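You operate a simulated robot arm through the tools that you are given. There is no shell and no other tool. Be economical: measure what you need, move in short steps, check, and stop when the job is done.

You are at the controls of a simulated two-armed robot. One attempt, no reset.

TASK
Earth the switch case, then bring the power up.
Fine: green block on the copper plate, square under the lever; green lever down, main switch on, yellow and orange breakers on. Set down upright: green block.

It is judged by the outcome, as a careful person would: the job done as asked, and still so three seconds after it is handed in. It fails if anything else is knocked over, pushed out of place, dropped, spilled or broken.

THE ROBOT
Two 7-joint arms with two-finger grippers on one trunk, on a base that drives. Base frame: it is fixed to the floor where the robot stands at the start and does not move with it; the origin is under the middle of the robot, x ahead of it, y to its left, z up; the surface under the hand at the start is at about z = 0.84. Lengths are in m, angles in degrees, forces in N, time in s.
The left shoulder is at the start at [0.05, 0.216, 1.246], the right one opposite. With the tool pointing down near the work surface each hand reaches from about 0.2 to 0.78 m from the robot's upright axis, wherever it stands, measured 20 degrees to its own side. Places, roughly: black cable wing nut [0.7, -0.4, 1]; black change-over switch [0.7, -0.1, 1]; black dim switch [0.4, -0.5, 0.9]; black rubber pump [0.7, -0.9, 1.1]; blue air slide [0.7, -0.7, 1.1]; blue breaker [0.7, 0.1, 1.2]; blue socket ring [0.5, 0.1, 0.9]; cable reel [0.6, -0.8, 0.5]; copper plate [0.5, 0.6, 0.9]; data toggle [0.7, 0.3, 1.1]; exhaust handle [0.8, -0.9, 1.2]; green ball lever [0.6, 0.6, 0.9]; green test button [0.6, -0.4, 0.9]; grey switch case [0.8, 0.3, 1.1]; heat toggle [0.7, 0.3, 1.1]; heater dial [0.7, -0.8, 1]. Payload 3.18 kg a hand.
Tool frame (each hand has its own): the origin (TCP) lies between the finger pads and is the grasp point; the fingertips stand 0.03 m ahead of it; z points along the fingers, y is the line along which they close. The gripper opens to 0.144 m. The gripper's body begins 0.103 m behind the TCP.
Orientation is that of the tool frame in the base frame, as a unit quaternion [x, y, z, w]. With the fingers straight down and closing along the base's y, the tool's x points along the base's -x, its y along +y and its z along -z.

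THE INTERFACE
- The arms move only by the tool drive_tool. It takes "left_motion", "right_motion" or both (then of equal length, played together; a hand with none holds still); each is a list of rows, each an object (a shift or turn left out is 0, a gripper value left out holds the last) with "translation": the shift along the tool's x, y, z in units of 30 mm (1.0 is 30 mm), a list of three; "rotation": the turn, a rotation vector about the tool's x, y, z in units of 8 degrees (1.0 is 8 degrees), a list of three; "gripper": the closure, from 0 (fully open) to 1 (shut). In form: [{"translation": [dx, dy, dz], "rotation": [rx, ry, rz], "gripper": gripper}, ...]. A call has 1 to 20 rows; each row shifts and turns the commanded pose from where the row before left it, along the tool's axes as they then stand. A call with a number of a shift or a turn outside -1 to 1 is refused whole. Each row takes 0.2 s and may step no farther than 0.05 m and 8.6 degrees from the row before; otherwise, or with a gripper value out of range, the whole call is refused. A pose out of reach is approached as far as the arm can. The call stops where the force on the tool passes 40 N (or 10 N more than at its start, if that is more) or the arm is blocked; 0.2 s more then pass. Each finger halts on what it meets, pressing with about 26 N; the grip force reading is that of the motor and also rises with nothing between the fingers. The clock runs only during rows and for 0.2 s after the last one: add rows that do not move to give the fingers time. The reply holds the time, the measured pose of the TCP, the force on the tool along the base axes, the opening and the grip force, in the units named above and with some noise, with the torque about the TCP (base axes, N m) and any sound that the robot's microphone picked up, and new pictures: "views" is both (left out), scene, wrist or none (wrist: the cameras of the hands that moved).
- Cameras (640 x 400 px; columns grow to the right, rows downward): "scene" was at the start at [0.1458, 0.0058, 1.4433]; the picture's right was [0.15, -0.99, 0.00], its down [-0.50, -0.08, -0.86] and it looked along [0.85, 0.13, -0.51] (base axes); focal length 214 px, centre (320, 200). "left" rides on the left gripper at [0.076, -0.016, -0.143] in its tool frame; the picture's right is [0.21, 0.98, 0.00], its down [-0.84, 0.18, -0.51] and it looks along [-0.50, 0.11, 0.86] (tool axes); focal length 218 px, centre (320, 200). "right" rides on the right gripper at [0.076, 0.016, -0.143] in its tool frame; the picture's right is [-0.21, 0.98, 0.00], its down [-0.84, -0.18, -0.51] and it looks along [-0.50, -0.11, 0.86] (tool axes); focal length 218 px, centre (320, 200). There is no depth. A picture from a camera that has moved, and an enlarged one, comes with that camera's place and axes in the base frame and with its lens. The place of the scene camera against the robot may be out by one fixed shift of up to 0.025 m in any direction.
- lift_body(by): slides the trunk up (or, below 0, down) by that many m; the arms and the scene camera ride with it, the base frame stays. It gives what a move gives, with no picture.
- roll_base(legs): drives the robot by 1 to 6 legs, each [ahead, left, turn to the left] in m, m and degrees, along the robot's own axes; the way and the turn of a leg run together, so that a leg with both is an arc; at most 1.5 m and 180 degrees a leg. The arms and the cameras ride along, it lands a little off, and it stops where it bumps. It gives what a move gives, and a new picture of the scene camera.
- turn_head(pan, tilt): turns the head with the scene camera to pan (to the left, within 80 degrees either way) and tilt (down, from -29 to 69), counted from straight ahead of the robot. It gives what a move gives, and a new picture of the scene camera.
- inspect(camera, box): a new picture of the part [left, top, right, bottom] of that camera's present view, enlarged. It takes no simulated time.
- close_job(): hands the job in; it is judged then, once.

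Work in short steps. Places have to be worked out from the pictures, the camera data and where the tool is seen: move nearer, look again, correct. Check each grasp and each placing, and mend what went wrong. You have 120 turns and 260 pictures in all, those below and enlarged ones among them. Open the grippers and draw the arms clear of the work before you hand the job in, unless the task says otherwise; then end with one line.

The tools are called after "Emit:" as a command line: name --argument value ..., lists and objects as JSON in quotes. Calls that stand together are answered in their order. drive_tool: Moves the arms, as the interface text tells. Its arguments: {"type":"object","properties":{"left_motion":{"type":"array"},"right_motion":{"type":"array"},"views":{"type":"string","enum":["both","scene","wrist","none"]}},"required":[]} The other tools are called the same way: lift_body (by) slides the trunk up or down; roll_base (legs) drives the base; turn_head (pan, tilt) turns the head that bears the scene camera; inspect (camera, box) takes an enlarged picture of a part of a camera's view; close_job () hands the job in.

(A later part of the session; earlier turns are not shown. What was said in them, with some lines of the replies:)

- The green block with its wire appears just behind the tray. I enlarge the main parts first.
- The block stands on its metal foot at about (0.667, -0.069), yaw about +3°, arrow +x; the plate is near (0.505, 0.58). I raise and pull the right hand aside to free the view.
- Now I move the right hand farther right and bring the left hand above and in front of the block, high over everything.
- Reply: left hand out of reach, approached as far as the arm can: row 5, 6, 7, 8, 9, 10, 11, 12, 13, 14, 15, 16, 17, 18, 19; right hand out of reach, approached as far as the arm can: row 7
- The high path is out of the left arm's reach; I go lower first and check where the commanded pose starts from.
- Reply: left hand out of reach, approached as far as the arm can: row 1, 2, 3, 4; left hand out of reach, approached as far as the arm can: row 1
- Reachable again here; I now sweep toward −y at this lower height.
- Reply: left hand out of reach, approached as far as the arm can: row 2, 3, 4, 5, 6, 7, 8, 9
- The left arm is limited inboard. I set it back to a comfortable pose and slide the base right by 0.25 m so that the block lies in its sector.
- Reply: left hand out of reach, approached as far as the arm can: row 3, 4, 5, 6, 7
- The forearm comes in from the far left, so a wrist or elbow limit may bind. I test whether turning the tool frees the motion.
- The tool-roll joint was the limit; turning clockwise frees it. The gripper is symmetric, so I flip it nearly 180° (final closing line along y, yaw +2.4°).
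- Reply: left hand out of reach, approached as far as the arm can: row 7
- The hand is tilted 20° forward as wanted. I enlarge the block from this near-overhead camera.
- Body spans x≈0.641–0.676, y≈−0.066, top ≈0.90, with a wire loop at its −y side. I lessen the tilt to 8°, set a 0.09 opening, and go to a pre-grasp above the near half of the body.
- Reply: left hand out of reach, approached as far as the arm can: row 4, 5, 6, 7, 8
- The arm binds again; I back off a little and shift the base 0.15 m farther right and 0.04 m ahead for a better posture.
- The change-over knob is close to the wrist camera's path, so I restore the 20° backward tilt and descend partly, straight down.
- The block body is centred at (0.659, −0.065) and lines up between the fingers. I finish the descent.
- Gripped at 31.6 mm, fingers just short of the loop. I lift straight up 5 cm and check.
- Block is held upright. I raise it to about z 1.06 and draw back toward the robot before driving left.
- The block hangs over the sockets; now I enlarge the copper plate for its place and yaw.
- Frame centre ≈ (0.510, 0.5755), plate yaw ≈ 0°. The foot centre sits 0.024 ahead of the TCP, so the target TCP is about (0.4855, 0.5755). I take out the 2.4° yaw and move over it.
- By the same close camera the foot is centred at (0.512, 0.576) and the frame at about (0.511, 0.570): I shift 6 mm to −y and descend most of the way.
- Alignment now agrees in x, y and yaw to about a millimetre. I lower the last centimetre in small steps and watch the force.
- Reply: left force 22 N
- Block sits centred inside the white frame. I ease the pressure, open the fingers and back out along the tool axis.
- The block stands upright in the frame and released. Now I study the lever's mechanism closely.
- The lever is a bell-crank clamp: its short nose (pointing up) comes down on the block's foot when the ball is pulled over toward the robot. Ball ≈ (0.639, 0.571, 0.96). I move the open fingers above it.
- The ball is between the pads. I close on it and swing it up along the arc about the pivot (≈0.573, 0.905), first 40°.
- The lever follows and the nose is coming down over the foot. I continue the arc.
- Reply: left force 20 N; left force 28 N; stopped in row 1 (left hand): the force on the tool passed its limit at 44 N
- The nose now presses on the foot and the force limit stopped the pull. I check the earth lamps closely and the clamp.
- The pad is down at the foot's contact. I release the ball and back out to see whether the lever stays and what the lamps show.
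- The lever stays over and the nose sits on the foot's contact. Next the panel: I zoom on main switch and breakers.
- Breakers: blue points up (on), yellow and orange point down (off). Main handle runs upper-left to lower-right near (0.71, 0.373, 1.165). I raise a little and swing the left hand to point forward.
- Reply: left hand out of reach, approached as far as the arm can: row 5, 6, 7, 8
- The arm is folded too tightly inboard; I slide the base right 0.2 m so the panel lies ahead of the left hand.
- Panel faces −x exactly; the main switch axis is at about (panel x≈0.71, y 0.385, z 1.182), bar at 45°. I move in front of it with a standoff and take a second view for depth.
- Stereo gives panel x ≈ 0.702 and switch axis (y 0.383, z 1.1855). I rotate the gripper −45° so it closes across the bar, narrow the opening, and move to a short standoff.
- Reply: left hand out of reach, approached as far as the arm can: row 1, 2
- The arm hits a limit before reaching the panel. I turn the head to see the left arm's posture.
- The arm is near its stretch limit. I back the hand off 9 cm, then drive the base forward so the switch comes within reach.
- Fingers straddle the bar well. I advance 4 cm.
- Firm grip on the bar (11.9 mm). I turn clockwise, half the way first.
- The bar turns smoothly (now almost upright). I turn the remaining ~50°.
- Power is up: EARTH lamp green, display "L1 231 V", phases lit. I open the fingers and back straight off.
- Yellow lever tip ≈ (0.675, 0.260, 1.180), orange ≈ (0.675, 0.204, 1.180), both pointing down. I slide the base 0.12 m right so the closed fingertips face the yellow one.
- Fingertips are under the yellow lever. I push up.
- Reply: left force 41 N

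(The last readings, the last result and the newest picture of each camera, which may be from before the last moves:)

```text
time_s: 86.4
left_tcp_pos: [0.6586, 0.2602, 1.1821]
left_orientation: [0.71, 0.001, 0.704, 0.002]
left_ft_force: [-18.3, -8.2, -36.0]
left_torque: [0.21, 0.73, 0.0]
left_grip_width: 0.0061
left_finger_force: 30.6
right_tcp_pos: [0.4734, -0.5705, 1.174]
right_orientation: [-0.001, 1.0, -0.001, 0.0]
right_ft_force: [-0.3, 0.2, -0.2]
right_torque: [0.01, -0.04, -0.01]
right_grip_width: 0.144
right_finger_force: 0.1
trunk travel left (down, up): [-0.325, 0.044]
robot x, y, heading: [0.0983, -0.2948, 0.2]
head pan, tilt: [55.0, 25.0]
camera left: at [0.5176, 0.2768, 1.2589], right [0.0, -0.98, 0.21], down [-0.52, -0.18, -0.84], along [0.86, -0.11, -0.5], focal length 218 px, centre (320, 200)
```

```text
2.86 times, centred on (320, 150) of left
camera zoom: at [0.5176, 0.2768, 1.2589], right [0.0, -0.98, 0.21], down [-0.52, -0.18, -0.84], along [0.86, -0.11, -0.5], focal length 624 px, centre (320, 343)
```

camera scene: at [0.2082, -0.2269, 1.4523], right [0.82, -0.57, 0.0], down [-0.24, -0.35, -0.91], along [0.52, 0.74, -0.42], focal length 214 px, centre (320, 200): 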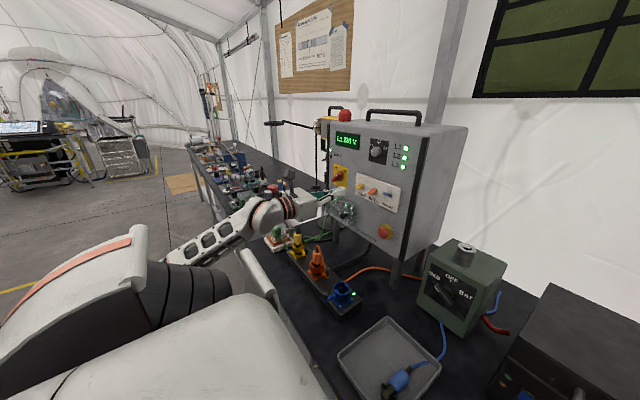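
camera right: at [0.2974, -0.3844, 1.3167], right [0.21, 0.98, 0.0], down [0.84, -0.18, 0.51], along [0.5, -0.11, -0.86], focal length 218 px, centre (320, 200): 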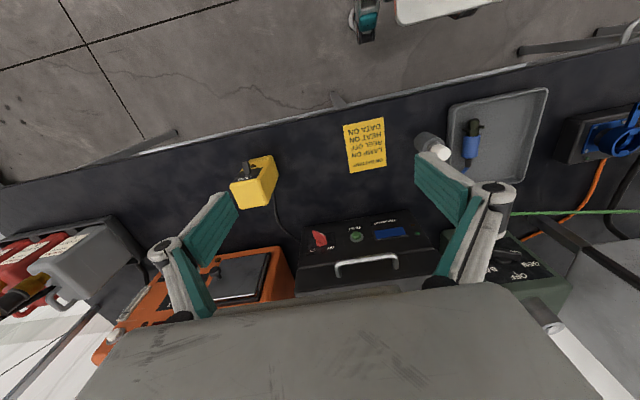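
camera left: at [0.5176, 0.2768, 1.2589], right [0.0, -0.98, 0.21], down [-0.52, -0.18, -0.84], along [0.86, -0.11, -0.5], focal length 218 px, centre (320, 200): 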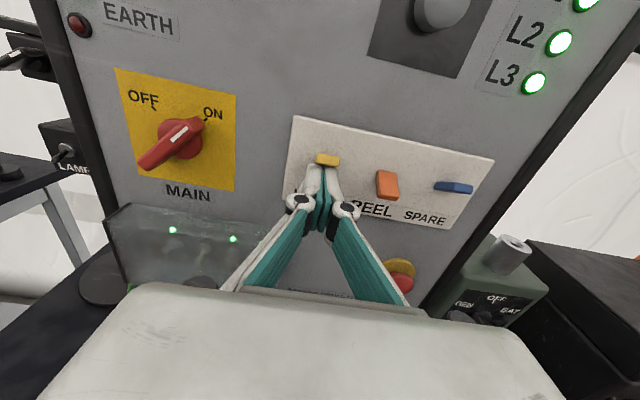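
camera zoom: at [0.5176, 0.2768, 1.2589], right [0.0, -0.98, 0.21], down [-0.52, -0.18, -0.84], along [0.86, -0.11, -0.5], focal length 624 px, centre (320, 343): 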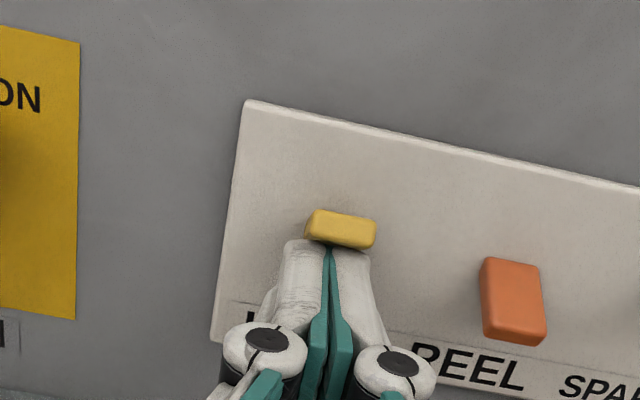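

The yellow lever has swung up. I lower slightly, withdraw and look.

Emit:
drive_tool --left_motion '[{"translation": [-0.4, 0, 0]}, {"translation": [-0.4, 0, 0]}, {"translation": [-0.2, 0, -0.8]}, {"translation": [0, 0, -0.8]}, {}]' --views "wrist"

Emit:
inspect --camera "left" --box '[240, 40, 500, 200]'

```text
time_s: 87.6
left_tcp_pos: [0.6106, 0.259, 1.1611]
left_orientation: [0.706, -0.001, 0.709, -0.001]
left_ft_force: [-0.6, -0.5, -0.1]
left_torque: [-0.02, -0.01, -0.02]
left_grip_width: 0.0
left_finger_force: 30.2
right_tcp_pos: [0.4728, -0.5718, 1.173]
right_orientation: [-0.001, 1.0, 0.001, 0.0]
right_ft_force: [-0.1, 0.2, 0.3]
right_torque: [-0.03, 0.0, -0.01]
right_grip_width: 0.1439
right_finger_force: 0.1
trunk travel left (down, up): [-0.325, 0.044]
robot x, y, heading: [0.0931, -0.2884, 0.3]
head pan, tilt: [55.0, 25.0]
camera left: at [0.4689, 0.2758, 1.2352], right [0.0, -0.98, 0.2], down [-0.5, -0.18, -0.85], along [0.86, -0.1, -0.49], focal length 218 px, centre (320, 200)
```

left: 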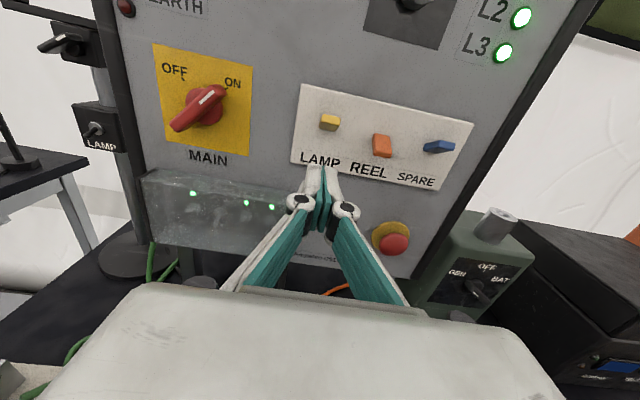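

```text
2.46 times, centred on (370, 120) of left
camera zoom: at [0.4689, 0.2758, 1.2352], right [0.0, -0.98, 0.2], down [-0.5, -0.18, -0.85], along [0.86, -0.1, -0.49], focal length 537 px, centre (197, 397)
```

zoom: 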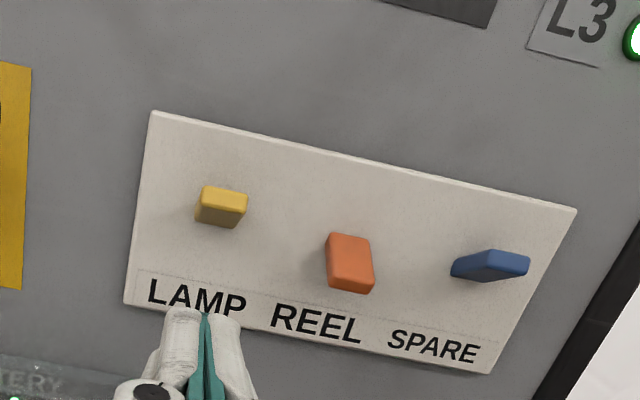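

Yellow now matches the blue (up). I move over to the orange one at y≈0.204 and go under it.

Emit:
drive_tool --left_motion '[{"translation": [-0.2, 0.9, 0]}, {"translation": [0, 0.93, 0]}, {}]' --views "wrist"

Emit:
inspect --camera "left" --box '[220, 60, 420, 200]'

```text
time_s: 88.4
left_tcp_pos: [0.6091, 0.2041, 1.1551]
left_orientation: [0.705, -0.002, 0.709, -0.002]
left_ft_force: [0.5, -0.2, 0.4]
left_torque: [0.03, -0.04, 0.0]
left_grip_width: 0.0
left_finger_force: 30.8
right_tcp_pos: [0.4726, -0.5709, 1.1739]
right_orientation: [-0.001, 1.0, 0.001, 0.0]
right_ft_force: [0.4, -1.0, 1.1]
right_torque: [-0.01, 0.0, -0.01]
right_grip_width: 0.1442
right_finger_force: 0.0
trunk travel left (down, up): [-0.325, 0.044]
robot x, y, heading: [0.0971, -0.2921, 0.2]
head pan, tilt: [55.0, 25.0]
camera left: at [0.4683, 0.2204, 1.2294], right [0.0, -0.98, 0.2], down [-0.5, -0.18, -0.85], along [0.86, -0.1, -0.49], focal length 218 px, centre (320, 200)
```

left: 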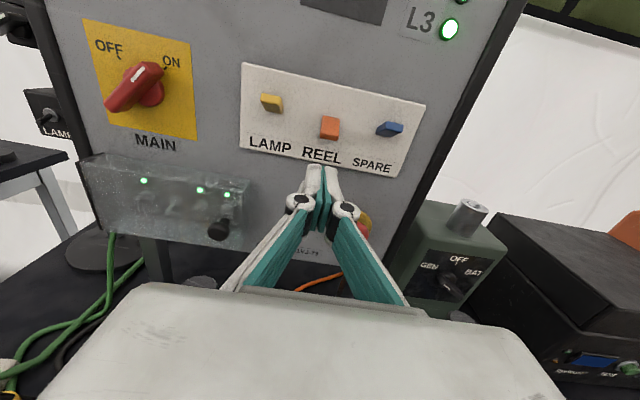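

```text
2.86 times, centred on (320, 130) of left
camera zoom: at [0.4683, 0.2204, 1.2294], right [0.0, -0.98, 0.2], down [-0.5, -0.18, -0.85], along [0.86, -0.1, -0.49], focal length 624 px, centre (320, 400)
```

zoom: 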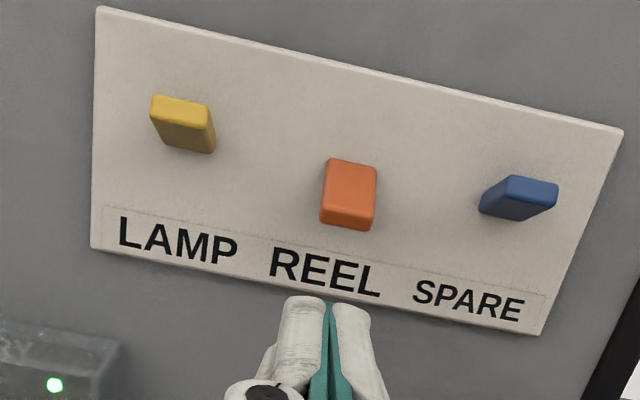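

Emit:
drive_tool --left_motion '[{"translation": [0, 0.07, 0.8]}, {"translation": [0, 0, 0.83]}, {"translation": [0.3, 0, 0]}, {"translation": [0.3, 0, 0]}, {"translation": [0.3, 0, 0]}, {"translation": [0.27, 0, 0]}, {}]' --views "wrist"

```text
time_s: 90.0
left_tcp_pos: [0.6374, 0.2207, 1.2002]
left_orientation: [0.705, -0.001, 0.709, -0.002]
left_ft_force: [0.2, 1.0, 0.4]
left_torque: [0.01, -0.01, 0.03]
left_grip_width: 0.0002
left_finger_force: 31.4
left hand out of reach, approached as far as the arm can: row 1, 2
right_tcp_pos: [0.473, -0.5737, 1.1744]
right_orientation: [-0.001, 1.0, 0.001, 0.001]
right_ft_force: [-0.6, 0.3, 0.0]
right_torque: [-0.02, 0.01, 0.0]
right_grip_width: 0.1441
right_finger_force: 0.0
trunk travel left (down, up): [-0.325, 0.044]
robot x, y, heading: [0.0978, -0.2925, 0.0]
head pan, tilt: [55.0, 25.0]
camera left: at [0.4953, 0.2368, 1.2752], right [0.0, -0.98, 0.2], down [-0.5, -0.18, -0.85], along [0.86, -0.1, -0.49], focal length 218 px, centre (320, 200)
```

left: 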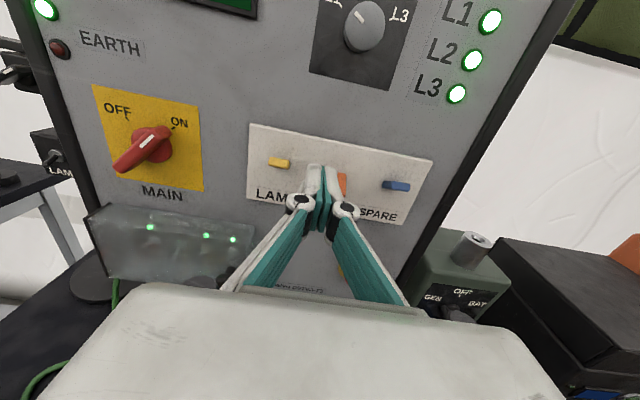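

Reach limit deflected it (no contact). I back off, drop down again and roll the base 0.06 m right.

Emit:
drive_tool --left_motion '[{"translation": [0, 0, -1]}, {"translation": [-0.75, -0.6, 0]}, {"translation": [-0.75, -0.6, 0]}, {}]' --views "none"

Emit:
roll_base --legs '[[0, -0.06, 0]]'

```text
time_s: 91.0
left_tcp_pos: [0.6081, 0.2562, 1.1558]
left_orientation: [0.705, -0.002, 0.709, -0.002]
left_ft_force: [0.6, 0.5, 0.0]
left_torque: [-0.01, 0.04, 0.02]
left_grip_width: 0.0
left_finger_force: 31.1
right_tcp_pos: [0.4734, -0.5719, 1.1738]
right_orientation: [0.0, 1.0, 0.002, -0.001]
right_ft_force: [0.6, 0.1, -0.6]
right_torque: [-0.01, 0.05, 0.01]
right_grip_width: 0.144
right_finger_force: 0.0
trunk travel left (down, up): [-0.325, 0.044]
robot x, y, heading: [0.0981, -0.2954, 0.3]
head pan, tilt: [55.0, 25.0]
```

```text
time_s: 92.2
left_tcp_pos: [0.6075, 0.1962, 1.1558]
left_orientation: [0.705, -0.002, 0.709, -0.002]
left_ft_force: [0.4, 0.1, 0.4]
left_torque: [0.02, 0.06, 0.03]
left_grip_width: 0.0
left_finger_force: 30.8
right_tcp_pos: [0.4737, -0.6325, 1.1733]
right_orientation: [0.0, 1.0, 0.001, 0.0]
right_ft_force: [0.2, -1.1, 0.3]
right_torque: [0.02, -0.04, 0.02]
right_grip_width: 0.144
right_finger_force: 0.0
trunk travel left (down, up): [-0.325, 0.044]
robot x, y, heading: [0.0967, -0.3515, -0.1]
head pan, tilt: [55.0, 25.0]
camera scene: at [0.2083, -0.2864, 1.4523], right [0.82, -0.57, 0.0], down [-0.24, -0.35, -0.91], along [0.52, 0.74, -0.42], focal length 214 px, centre (320, 200)
```

scene: 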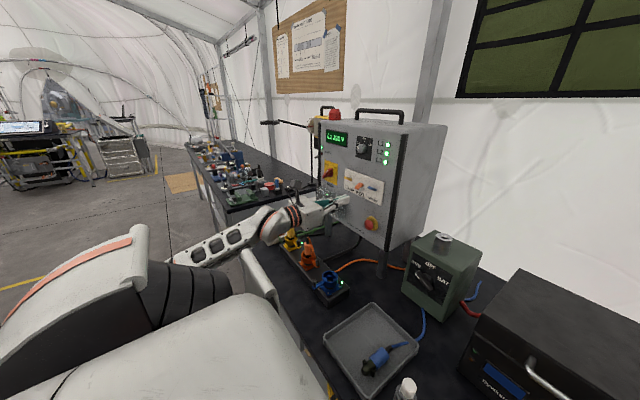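

Now y is 0.196; I correct by 6 mm and advance under the orange lever, without lifting yet.

Emit:
drive_tool --left_motion '[{"translation": [0, -0.2, 0.6]}, {"translation": [0, 0, 0.6]}, {"translation": [0, 0, 0.45]}, {}]' --views "wrist"

Emit:
inspect --camera "left" --box '[220, 80, 420, 220]'

```text
time_s: 93.2
left_tcp_pos: [0.6574, 0.2033, 1.1552]
left_orientation: [0.705, -0.002, 0.709, -0.002]
left_ft_force: [-0.2, 0.1, 0.9]
left_torque: [-0.02, -0.02, -0.02]
left_grip_width: 0.0002
left_finger_force: 30.6
right_tcp_pos: [0.4726, -0.6322, 1.1732]
right_orientation: [-0.002, 1.0, 0.001, 0.0]
right_ft_force: [-0.1, 0.2, 0.3]
right_torque: [0.02, -0.02, -0.01]
right_grip_width: 0.144
right_finger_force: 0.0
trunk travel left (down, up): [-0.325, 0.044]
robot x, y, heading: [0.0981, -0.3537, 0.3]
head pan, tilt: [55.0, 25.0]
camera left: at [0.515, 0.2196, 1.2305], right [0.0, -0.98, 0.2], down [-0.5, -0.18, -0.85], along [0.86, -0.1, -0.49], focal length 218 px, centre (320, 200)
```

left: 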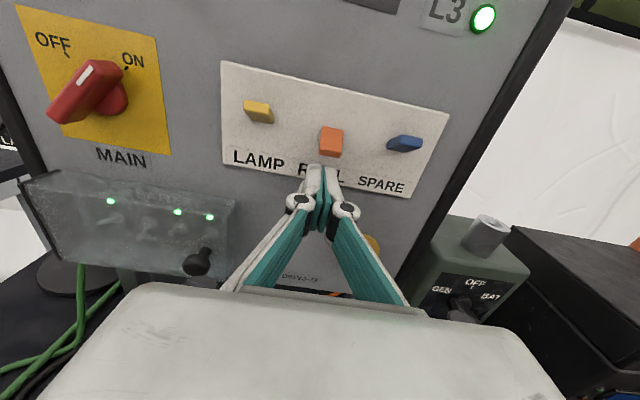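

```text
2.86 times, centred on (320, 150) of left
camera zoom: at [0.515, 0.2196, 1.2305], right [0.0, -0.98, 0.2], down [-0.5, -0.18, -0.85], along [0.86, -0.1, -0.49], focal length 624 px, centre (320, 343)
```

zoom: 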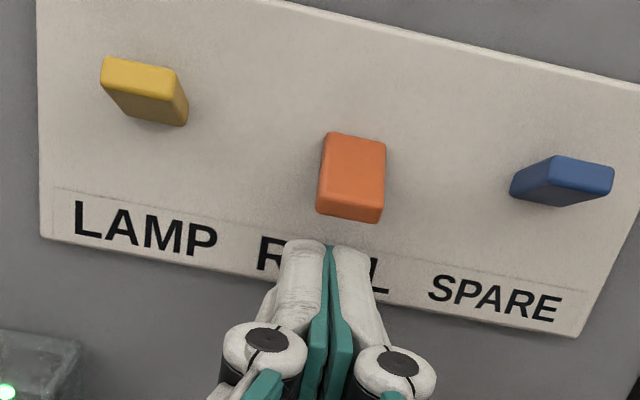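

Same geometry as with the yellow one. I push up, then lower and withdraw.

Emit:
drive_tool --left_motion '[{"translation": [0.3, 0.05, 0]}, {"translation": [0.3, 0, 0]}, {"translation": [0.3, 0, 0]}, {"translation": [0.25, 0, 0]}, {}]' --views "none"

Emit:
drive_tool --left_motion '[{"translation": [-0.4, 0, 0]}, {"translation": [-0.4, 0, 0]}, {"translation": [-0.2, 0, -0.8]}, {"translation": [0, 0, -0.9]}, {}]' --views "wrist"

Emit:
inspect --camera "left" --box '[220, 60, 440, 200]'

```text
time_s: 94.4
left_tcp_pos: [0.6577, 0.2026, 1.1823]
left_orientation: [0.71, 0.002, 0.704, 0.001]
left_ft_force: [-16.7, -9.5, -33.0]
left_torque: [0.15, 0.69, -0.19]
left_grip_width: 0.0059
left_finger_force: 31.2
right_tcp_pos: [0.474, -0.6307, 1.1732]
right_orientation: [-0.001, 1.0, 0.0, 0.0]
right_ft_force: [0.3, -0.2, 0.0]
right_torque: [-0.02, -0.02, 0.02]
right_grip_width: 0.1441
right_finger_force: 0.0
trunk travel left (down, up): [-0.325, 0.044]
robot x, y, heading: [0.0977, -0.3576, 0.2]
head pan, tilt: [55.0, 25.0]
```

```text
time_s: 95.6
left_tcp_pos: [0.6061, 0.2013, 1.1595]
left_orientation: [0.705, -0.001, 0.709, -0.002]
left_ft_force: [0.1, -0.6, 1.3]
left_torque: [-0.01, 0.0, 0.05]
left_grip_width: 0.0
left_finger_force: 30.6
right_tcp_pos: [0.4731, -0.6316, 1.1728]
right_orientation: [-0.001, 1.0, 0.001, 0.0]
right_ft_force: [-0.1, -0.6, 0.7]
right_torque: [-0.04, 0.04, -0.02]
right_grip_width: 0.1439
right_finger_force: 0.1
trunk travel left (down, up): [-0.325, 0.044]
robot x, y, heading: [0.0962, -0.3517, 0.0]
head pan, tilt: [55.0, 25.0]
camera left: at [0.4645, 0.218, 1.2345], right [0.0, -0.98, 0.2], down [-0.5, -0.18, -0.85], along [0.86, -0.1, -0.49], focal length 218 px, centre (320, 200)
```

left: 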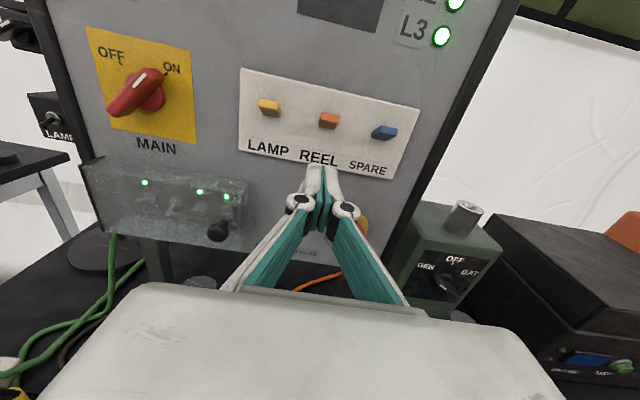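

```text
2.86 times, centred on (330, 130) of left
camera zoom: at [0.4645, 0.218, 1.2345], right [0.0, -0.98, 0.2], down [-0.5, -0.18, -0.85], along [0.86, -0.1, -0.49], focal length 624 px, centre (291, 400)
```

zoom: 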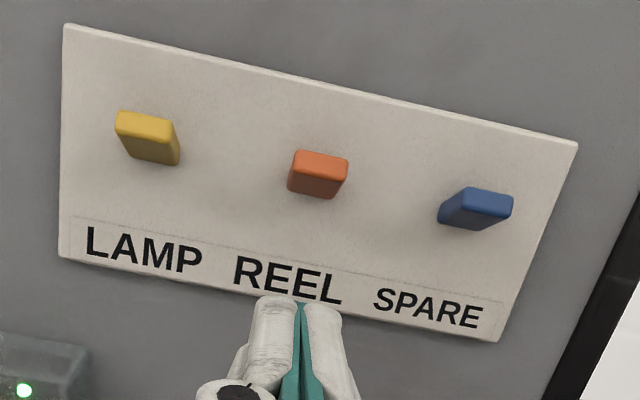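

All three breakers are up. I withdraw the hand, open it, drive the base back and look over the whole scene.

Emit:
drive_tool --left_motion '[{"translation": [0, 0, -1]}, {"translation": [0, 0, -1]}, {"translation": [0, 0, -1], "gripper": 0.5}, {"translation": [0, 0, -0.5], "gripper": 0.3}, {}]' --views "none"

Emit:
roll_base --legs '[[-0.12, 0, 0]]'

Emit:
turn_head --pan 30 --tilt 30

Emit:
inspect --camera "scene" --box '[180, 80, 400, 320]'

```text
time_s: 96.8
left_tcp_pos: [0.5006, 0.2012, 1.1594]
left_orientation: [0.705, -0.001, 0.709, -0.002]
left_ft_force: [0.0, 0.3, -0.5]
left_torque: [0.0, 0.02, 0.01]
left_grip_width: 0.1007
left_finger_force: 0.0
right_tcp_pos: [0.4726, -0.632, 1.173]
right_orientation: [-0.001, 1.0, 0.0, 0.0]
right_ft_force: [-0.1, 0.4, -0.1]
right_torque: [0.0, -0.03, 0.02]
right_grip_width: 0.1438
right_finger_force: 0.0
trunk travel left (down, up): [-0.325, 0.044]
robot x, y, heading: [0.0994, -0.3544, 0.2]
head pan, tilt: [55.0, 25.0]
```

```text
time_s: 98.0
left_tcp_pos: [0.3823, 0.2017, 1.1602]
left_orientation: [0.705, -0.002, 0.71, -0.001]
left_ft_force: [0.2, -0.7, 0.0]
left_torque: [-0.03, 0.01, -0.03]
left_grip_width: 0.1009
left_finger_force: 0.1
right_tcp_pos: [0.3541, -0.6322, 1.1741]
right_orientation: [-0.001, 1.0, 0.001, 0.001]
right_ft_force: [-0.1, -0.8, 0.3]
right_torque: [0.03, -0.05, 0.01]
right_grip_width: 0.1441
right_finger_force: 0.0
trunk travel left (down, up): [-0.325, 0.044]
robot x, y, heading: [-0.0186, -0.3564, 0.2]
head pan, tilt: [55.0, 25.0]
camera scene: at [0.0886, -0.2861, 1.4524], right [0.82, -0.57, 0.0], down [-0.24, -0.35, -0.91], along [0.52, 0.74, -0.42], focal length 214 px, centre (320, 200)
```

scene: 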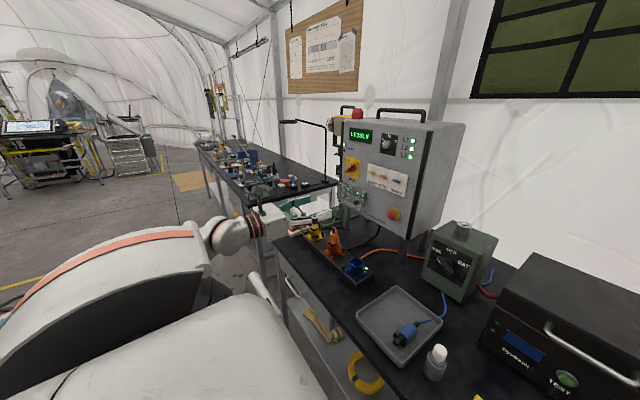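

```text
time_s: 98.9
left_tcp_pos: [0.3838, 0.2007, 1.1594]
left_orientation: [0.705, -0.002, 0.709, -0.001]
left_ft_force: [-0.5, -0.3, 0.8]
left_torque: [0.01, -0.01, -0.01]
left_grip_width: 0.1007
left_finger_force: 0.0
right_tcp_pos: [0.3558, -0.6328, 1.1742]
right_orientation: [-0.001, 1.0, 0.001, 0.0]
right_ft_force: [0.2, 0.8, 0.2]
right_torque: [0.0, 0.02, 0.03]
right_grip_width: 0.144
right_finger_force: 0.0
trunk travel left (down, up): [-0.325, 0.044]
robot x, y, heading: [-0.0186, -0.3527, 0.3]
head pan, tilt: [30.0, 30.0]
camera scene: at [0.1155, -0.3162, 1.4444], right [0.5, -0.86, 0.0], down [-0.43, -0.25, -0.87], along [0.75, 0.44, -0.5], focal length 214 px, centre (320, 200)
```

scene: 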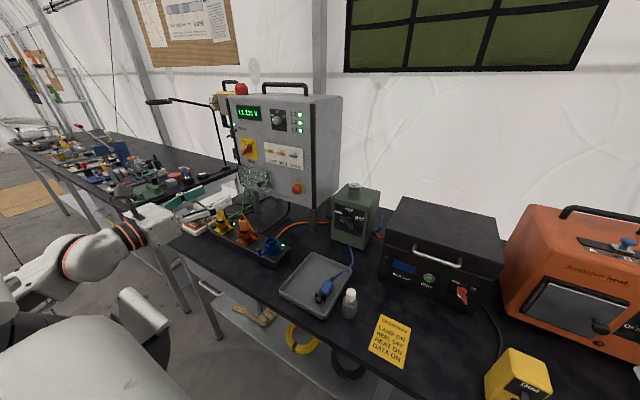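

```text
1.67 times, centred on (290, 200) of scene
camera zoom: at [0.1155, -0.3162, 1.4444], right [0.5, -0.86, 0.0], down [-0.43, -0.25, -0.87], along [0.75, 0.44, -0.5], focal length 358 px, centre (370, 200)
```

zoom: 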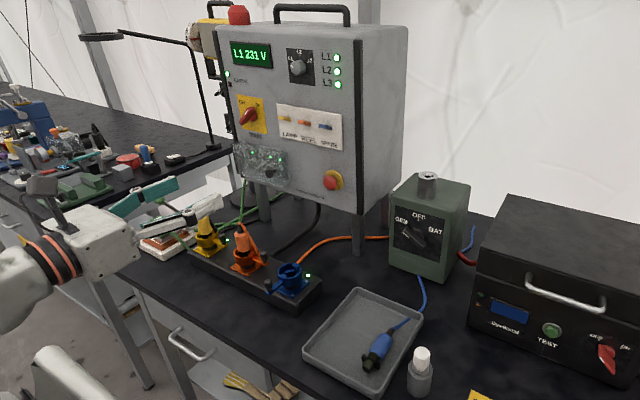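

Everything is in place and live. I raise the left hand clear to view the plate, lever and lamps one last time.

Emit:
drive_tool --left_motion '[{"translation": [1, 0, -0.5]}, {"translation": [1, 0, -0.5]}, {"translation": [1, 0, 0]}, {"translation": [1, 0, 0]}, {}]' --views "scene"

Emit:
inspect --camera "scene" --box '[170, 180, 270, 250]'

Emit:
inspect --camera "scene" --box '[220, 90, 330, 200]'

```text
time_s: 100.1
left_tcp_pos: [0.3509, 0.2023, 1.2805]
left_orientation: [0.705, -0.001, 0.709, -0.002]
left_ft_force: [-0.3, -0.3, -0.6]
left_torque: [0.02, 0.0, -0.02]
left_grip_width: 0.1008
left_finger_force: 0.0
right_tcp_pos: [0.3562, -0.6311, 1.1732]
right_orientation: [-0.001, 1.0, 0.0, -0.001]
right_ft_force: [-0.3, -0.1, 0.4]
right_torque: [-0.04, 0.0, 0.0]
right_grip_width: 0.1439
right_finger_force: 0.0
trunk travel left (down, up): [-0.325, 0.044]
robot x, y, heading: [-0.0198, -0.3563, 0.2]
head pan, tilt: [30.0, 30.0]
camera scene: at [0.1159, -0.316, 1.4443], right [0.5, -0.86, 0.0], down [-0.43, -0.25, -0.87], along [0.75, 0.44, -0.5], focal length 214 px, centre (320, 200)
```

scene: 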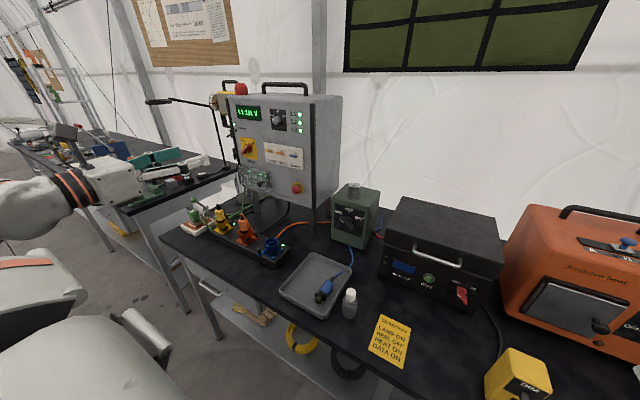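

```text
5.71 times, centred on (220, 215) of scene
camera zoom: at [0.1159, -0.316, 1.4443], right [0.5, -0.86, 0.0], down [-0.43, -0.25, -0.87], along [0.75, 0.44, -0.5], focal length 1226 px, centre (891, 114)
```

zoom: 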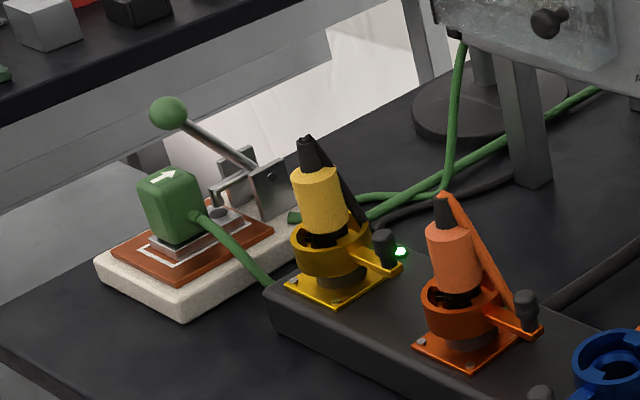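

```text
3.64 times, centred on (275, 145) of scene
camera zoom: at [0.1159, -0.316, 1.4443], right [0.5, -0.86, 0.0], down [-0.43, -0.25, -0.87], along [0.75, 0.44, -0.5], focal length 780 px, centre (484, 400)
```

zoom: 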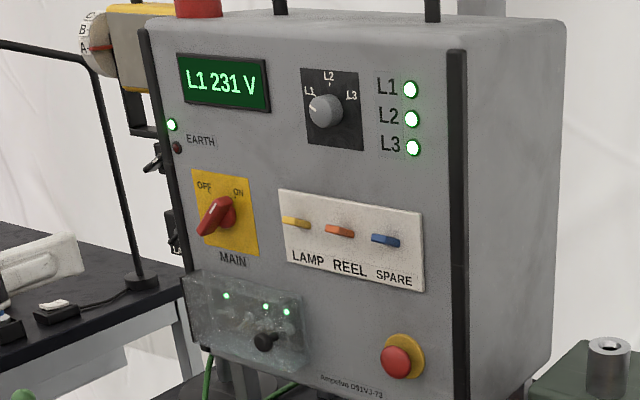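

The block is upright and clamped, the EARTH lamp is green, main is on, and both breakers are up. The grippers are open and clear, so I hand the job in.

Emit:
close_job

```text
The job is handed in.
```

The switch case is earthed and the power is up. The green block stands upright in the copper plate's frame with the lever clamped onto it. The main switch and the yellow and orange breakers are on. The EARTH lamp shows green and the display reads L1 231 V.
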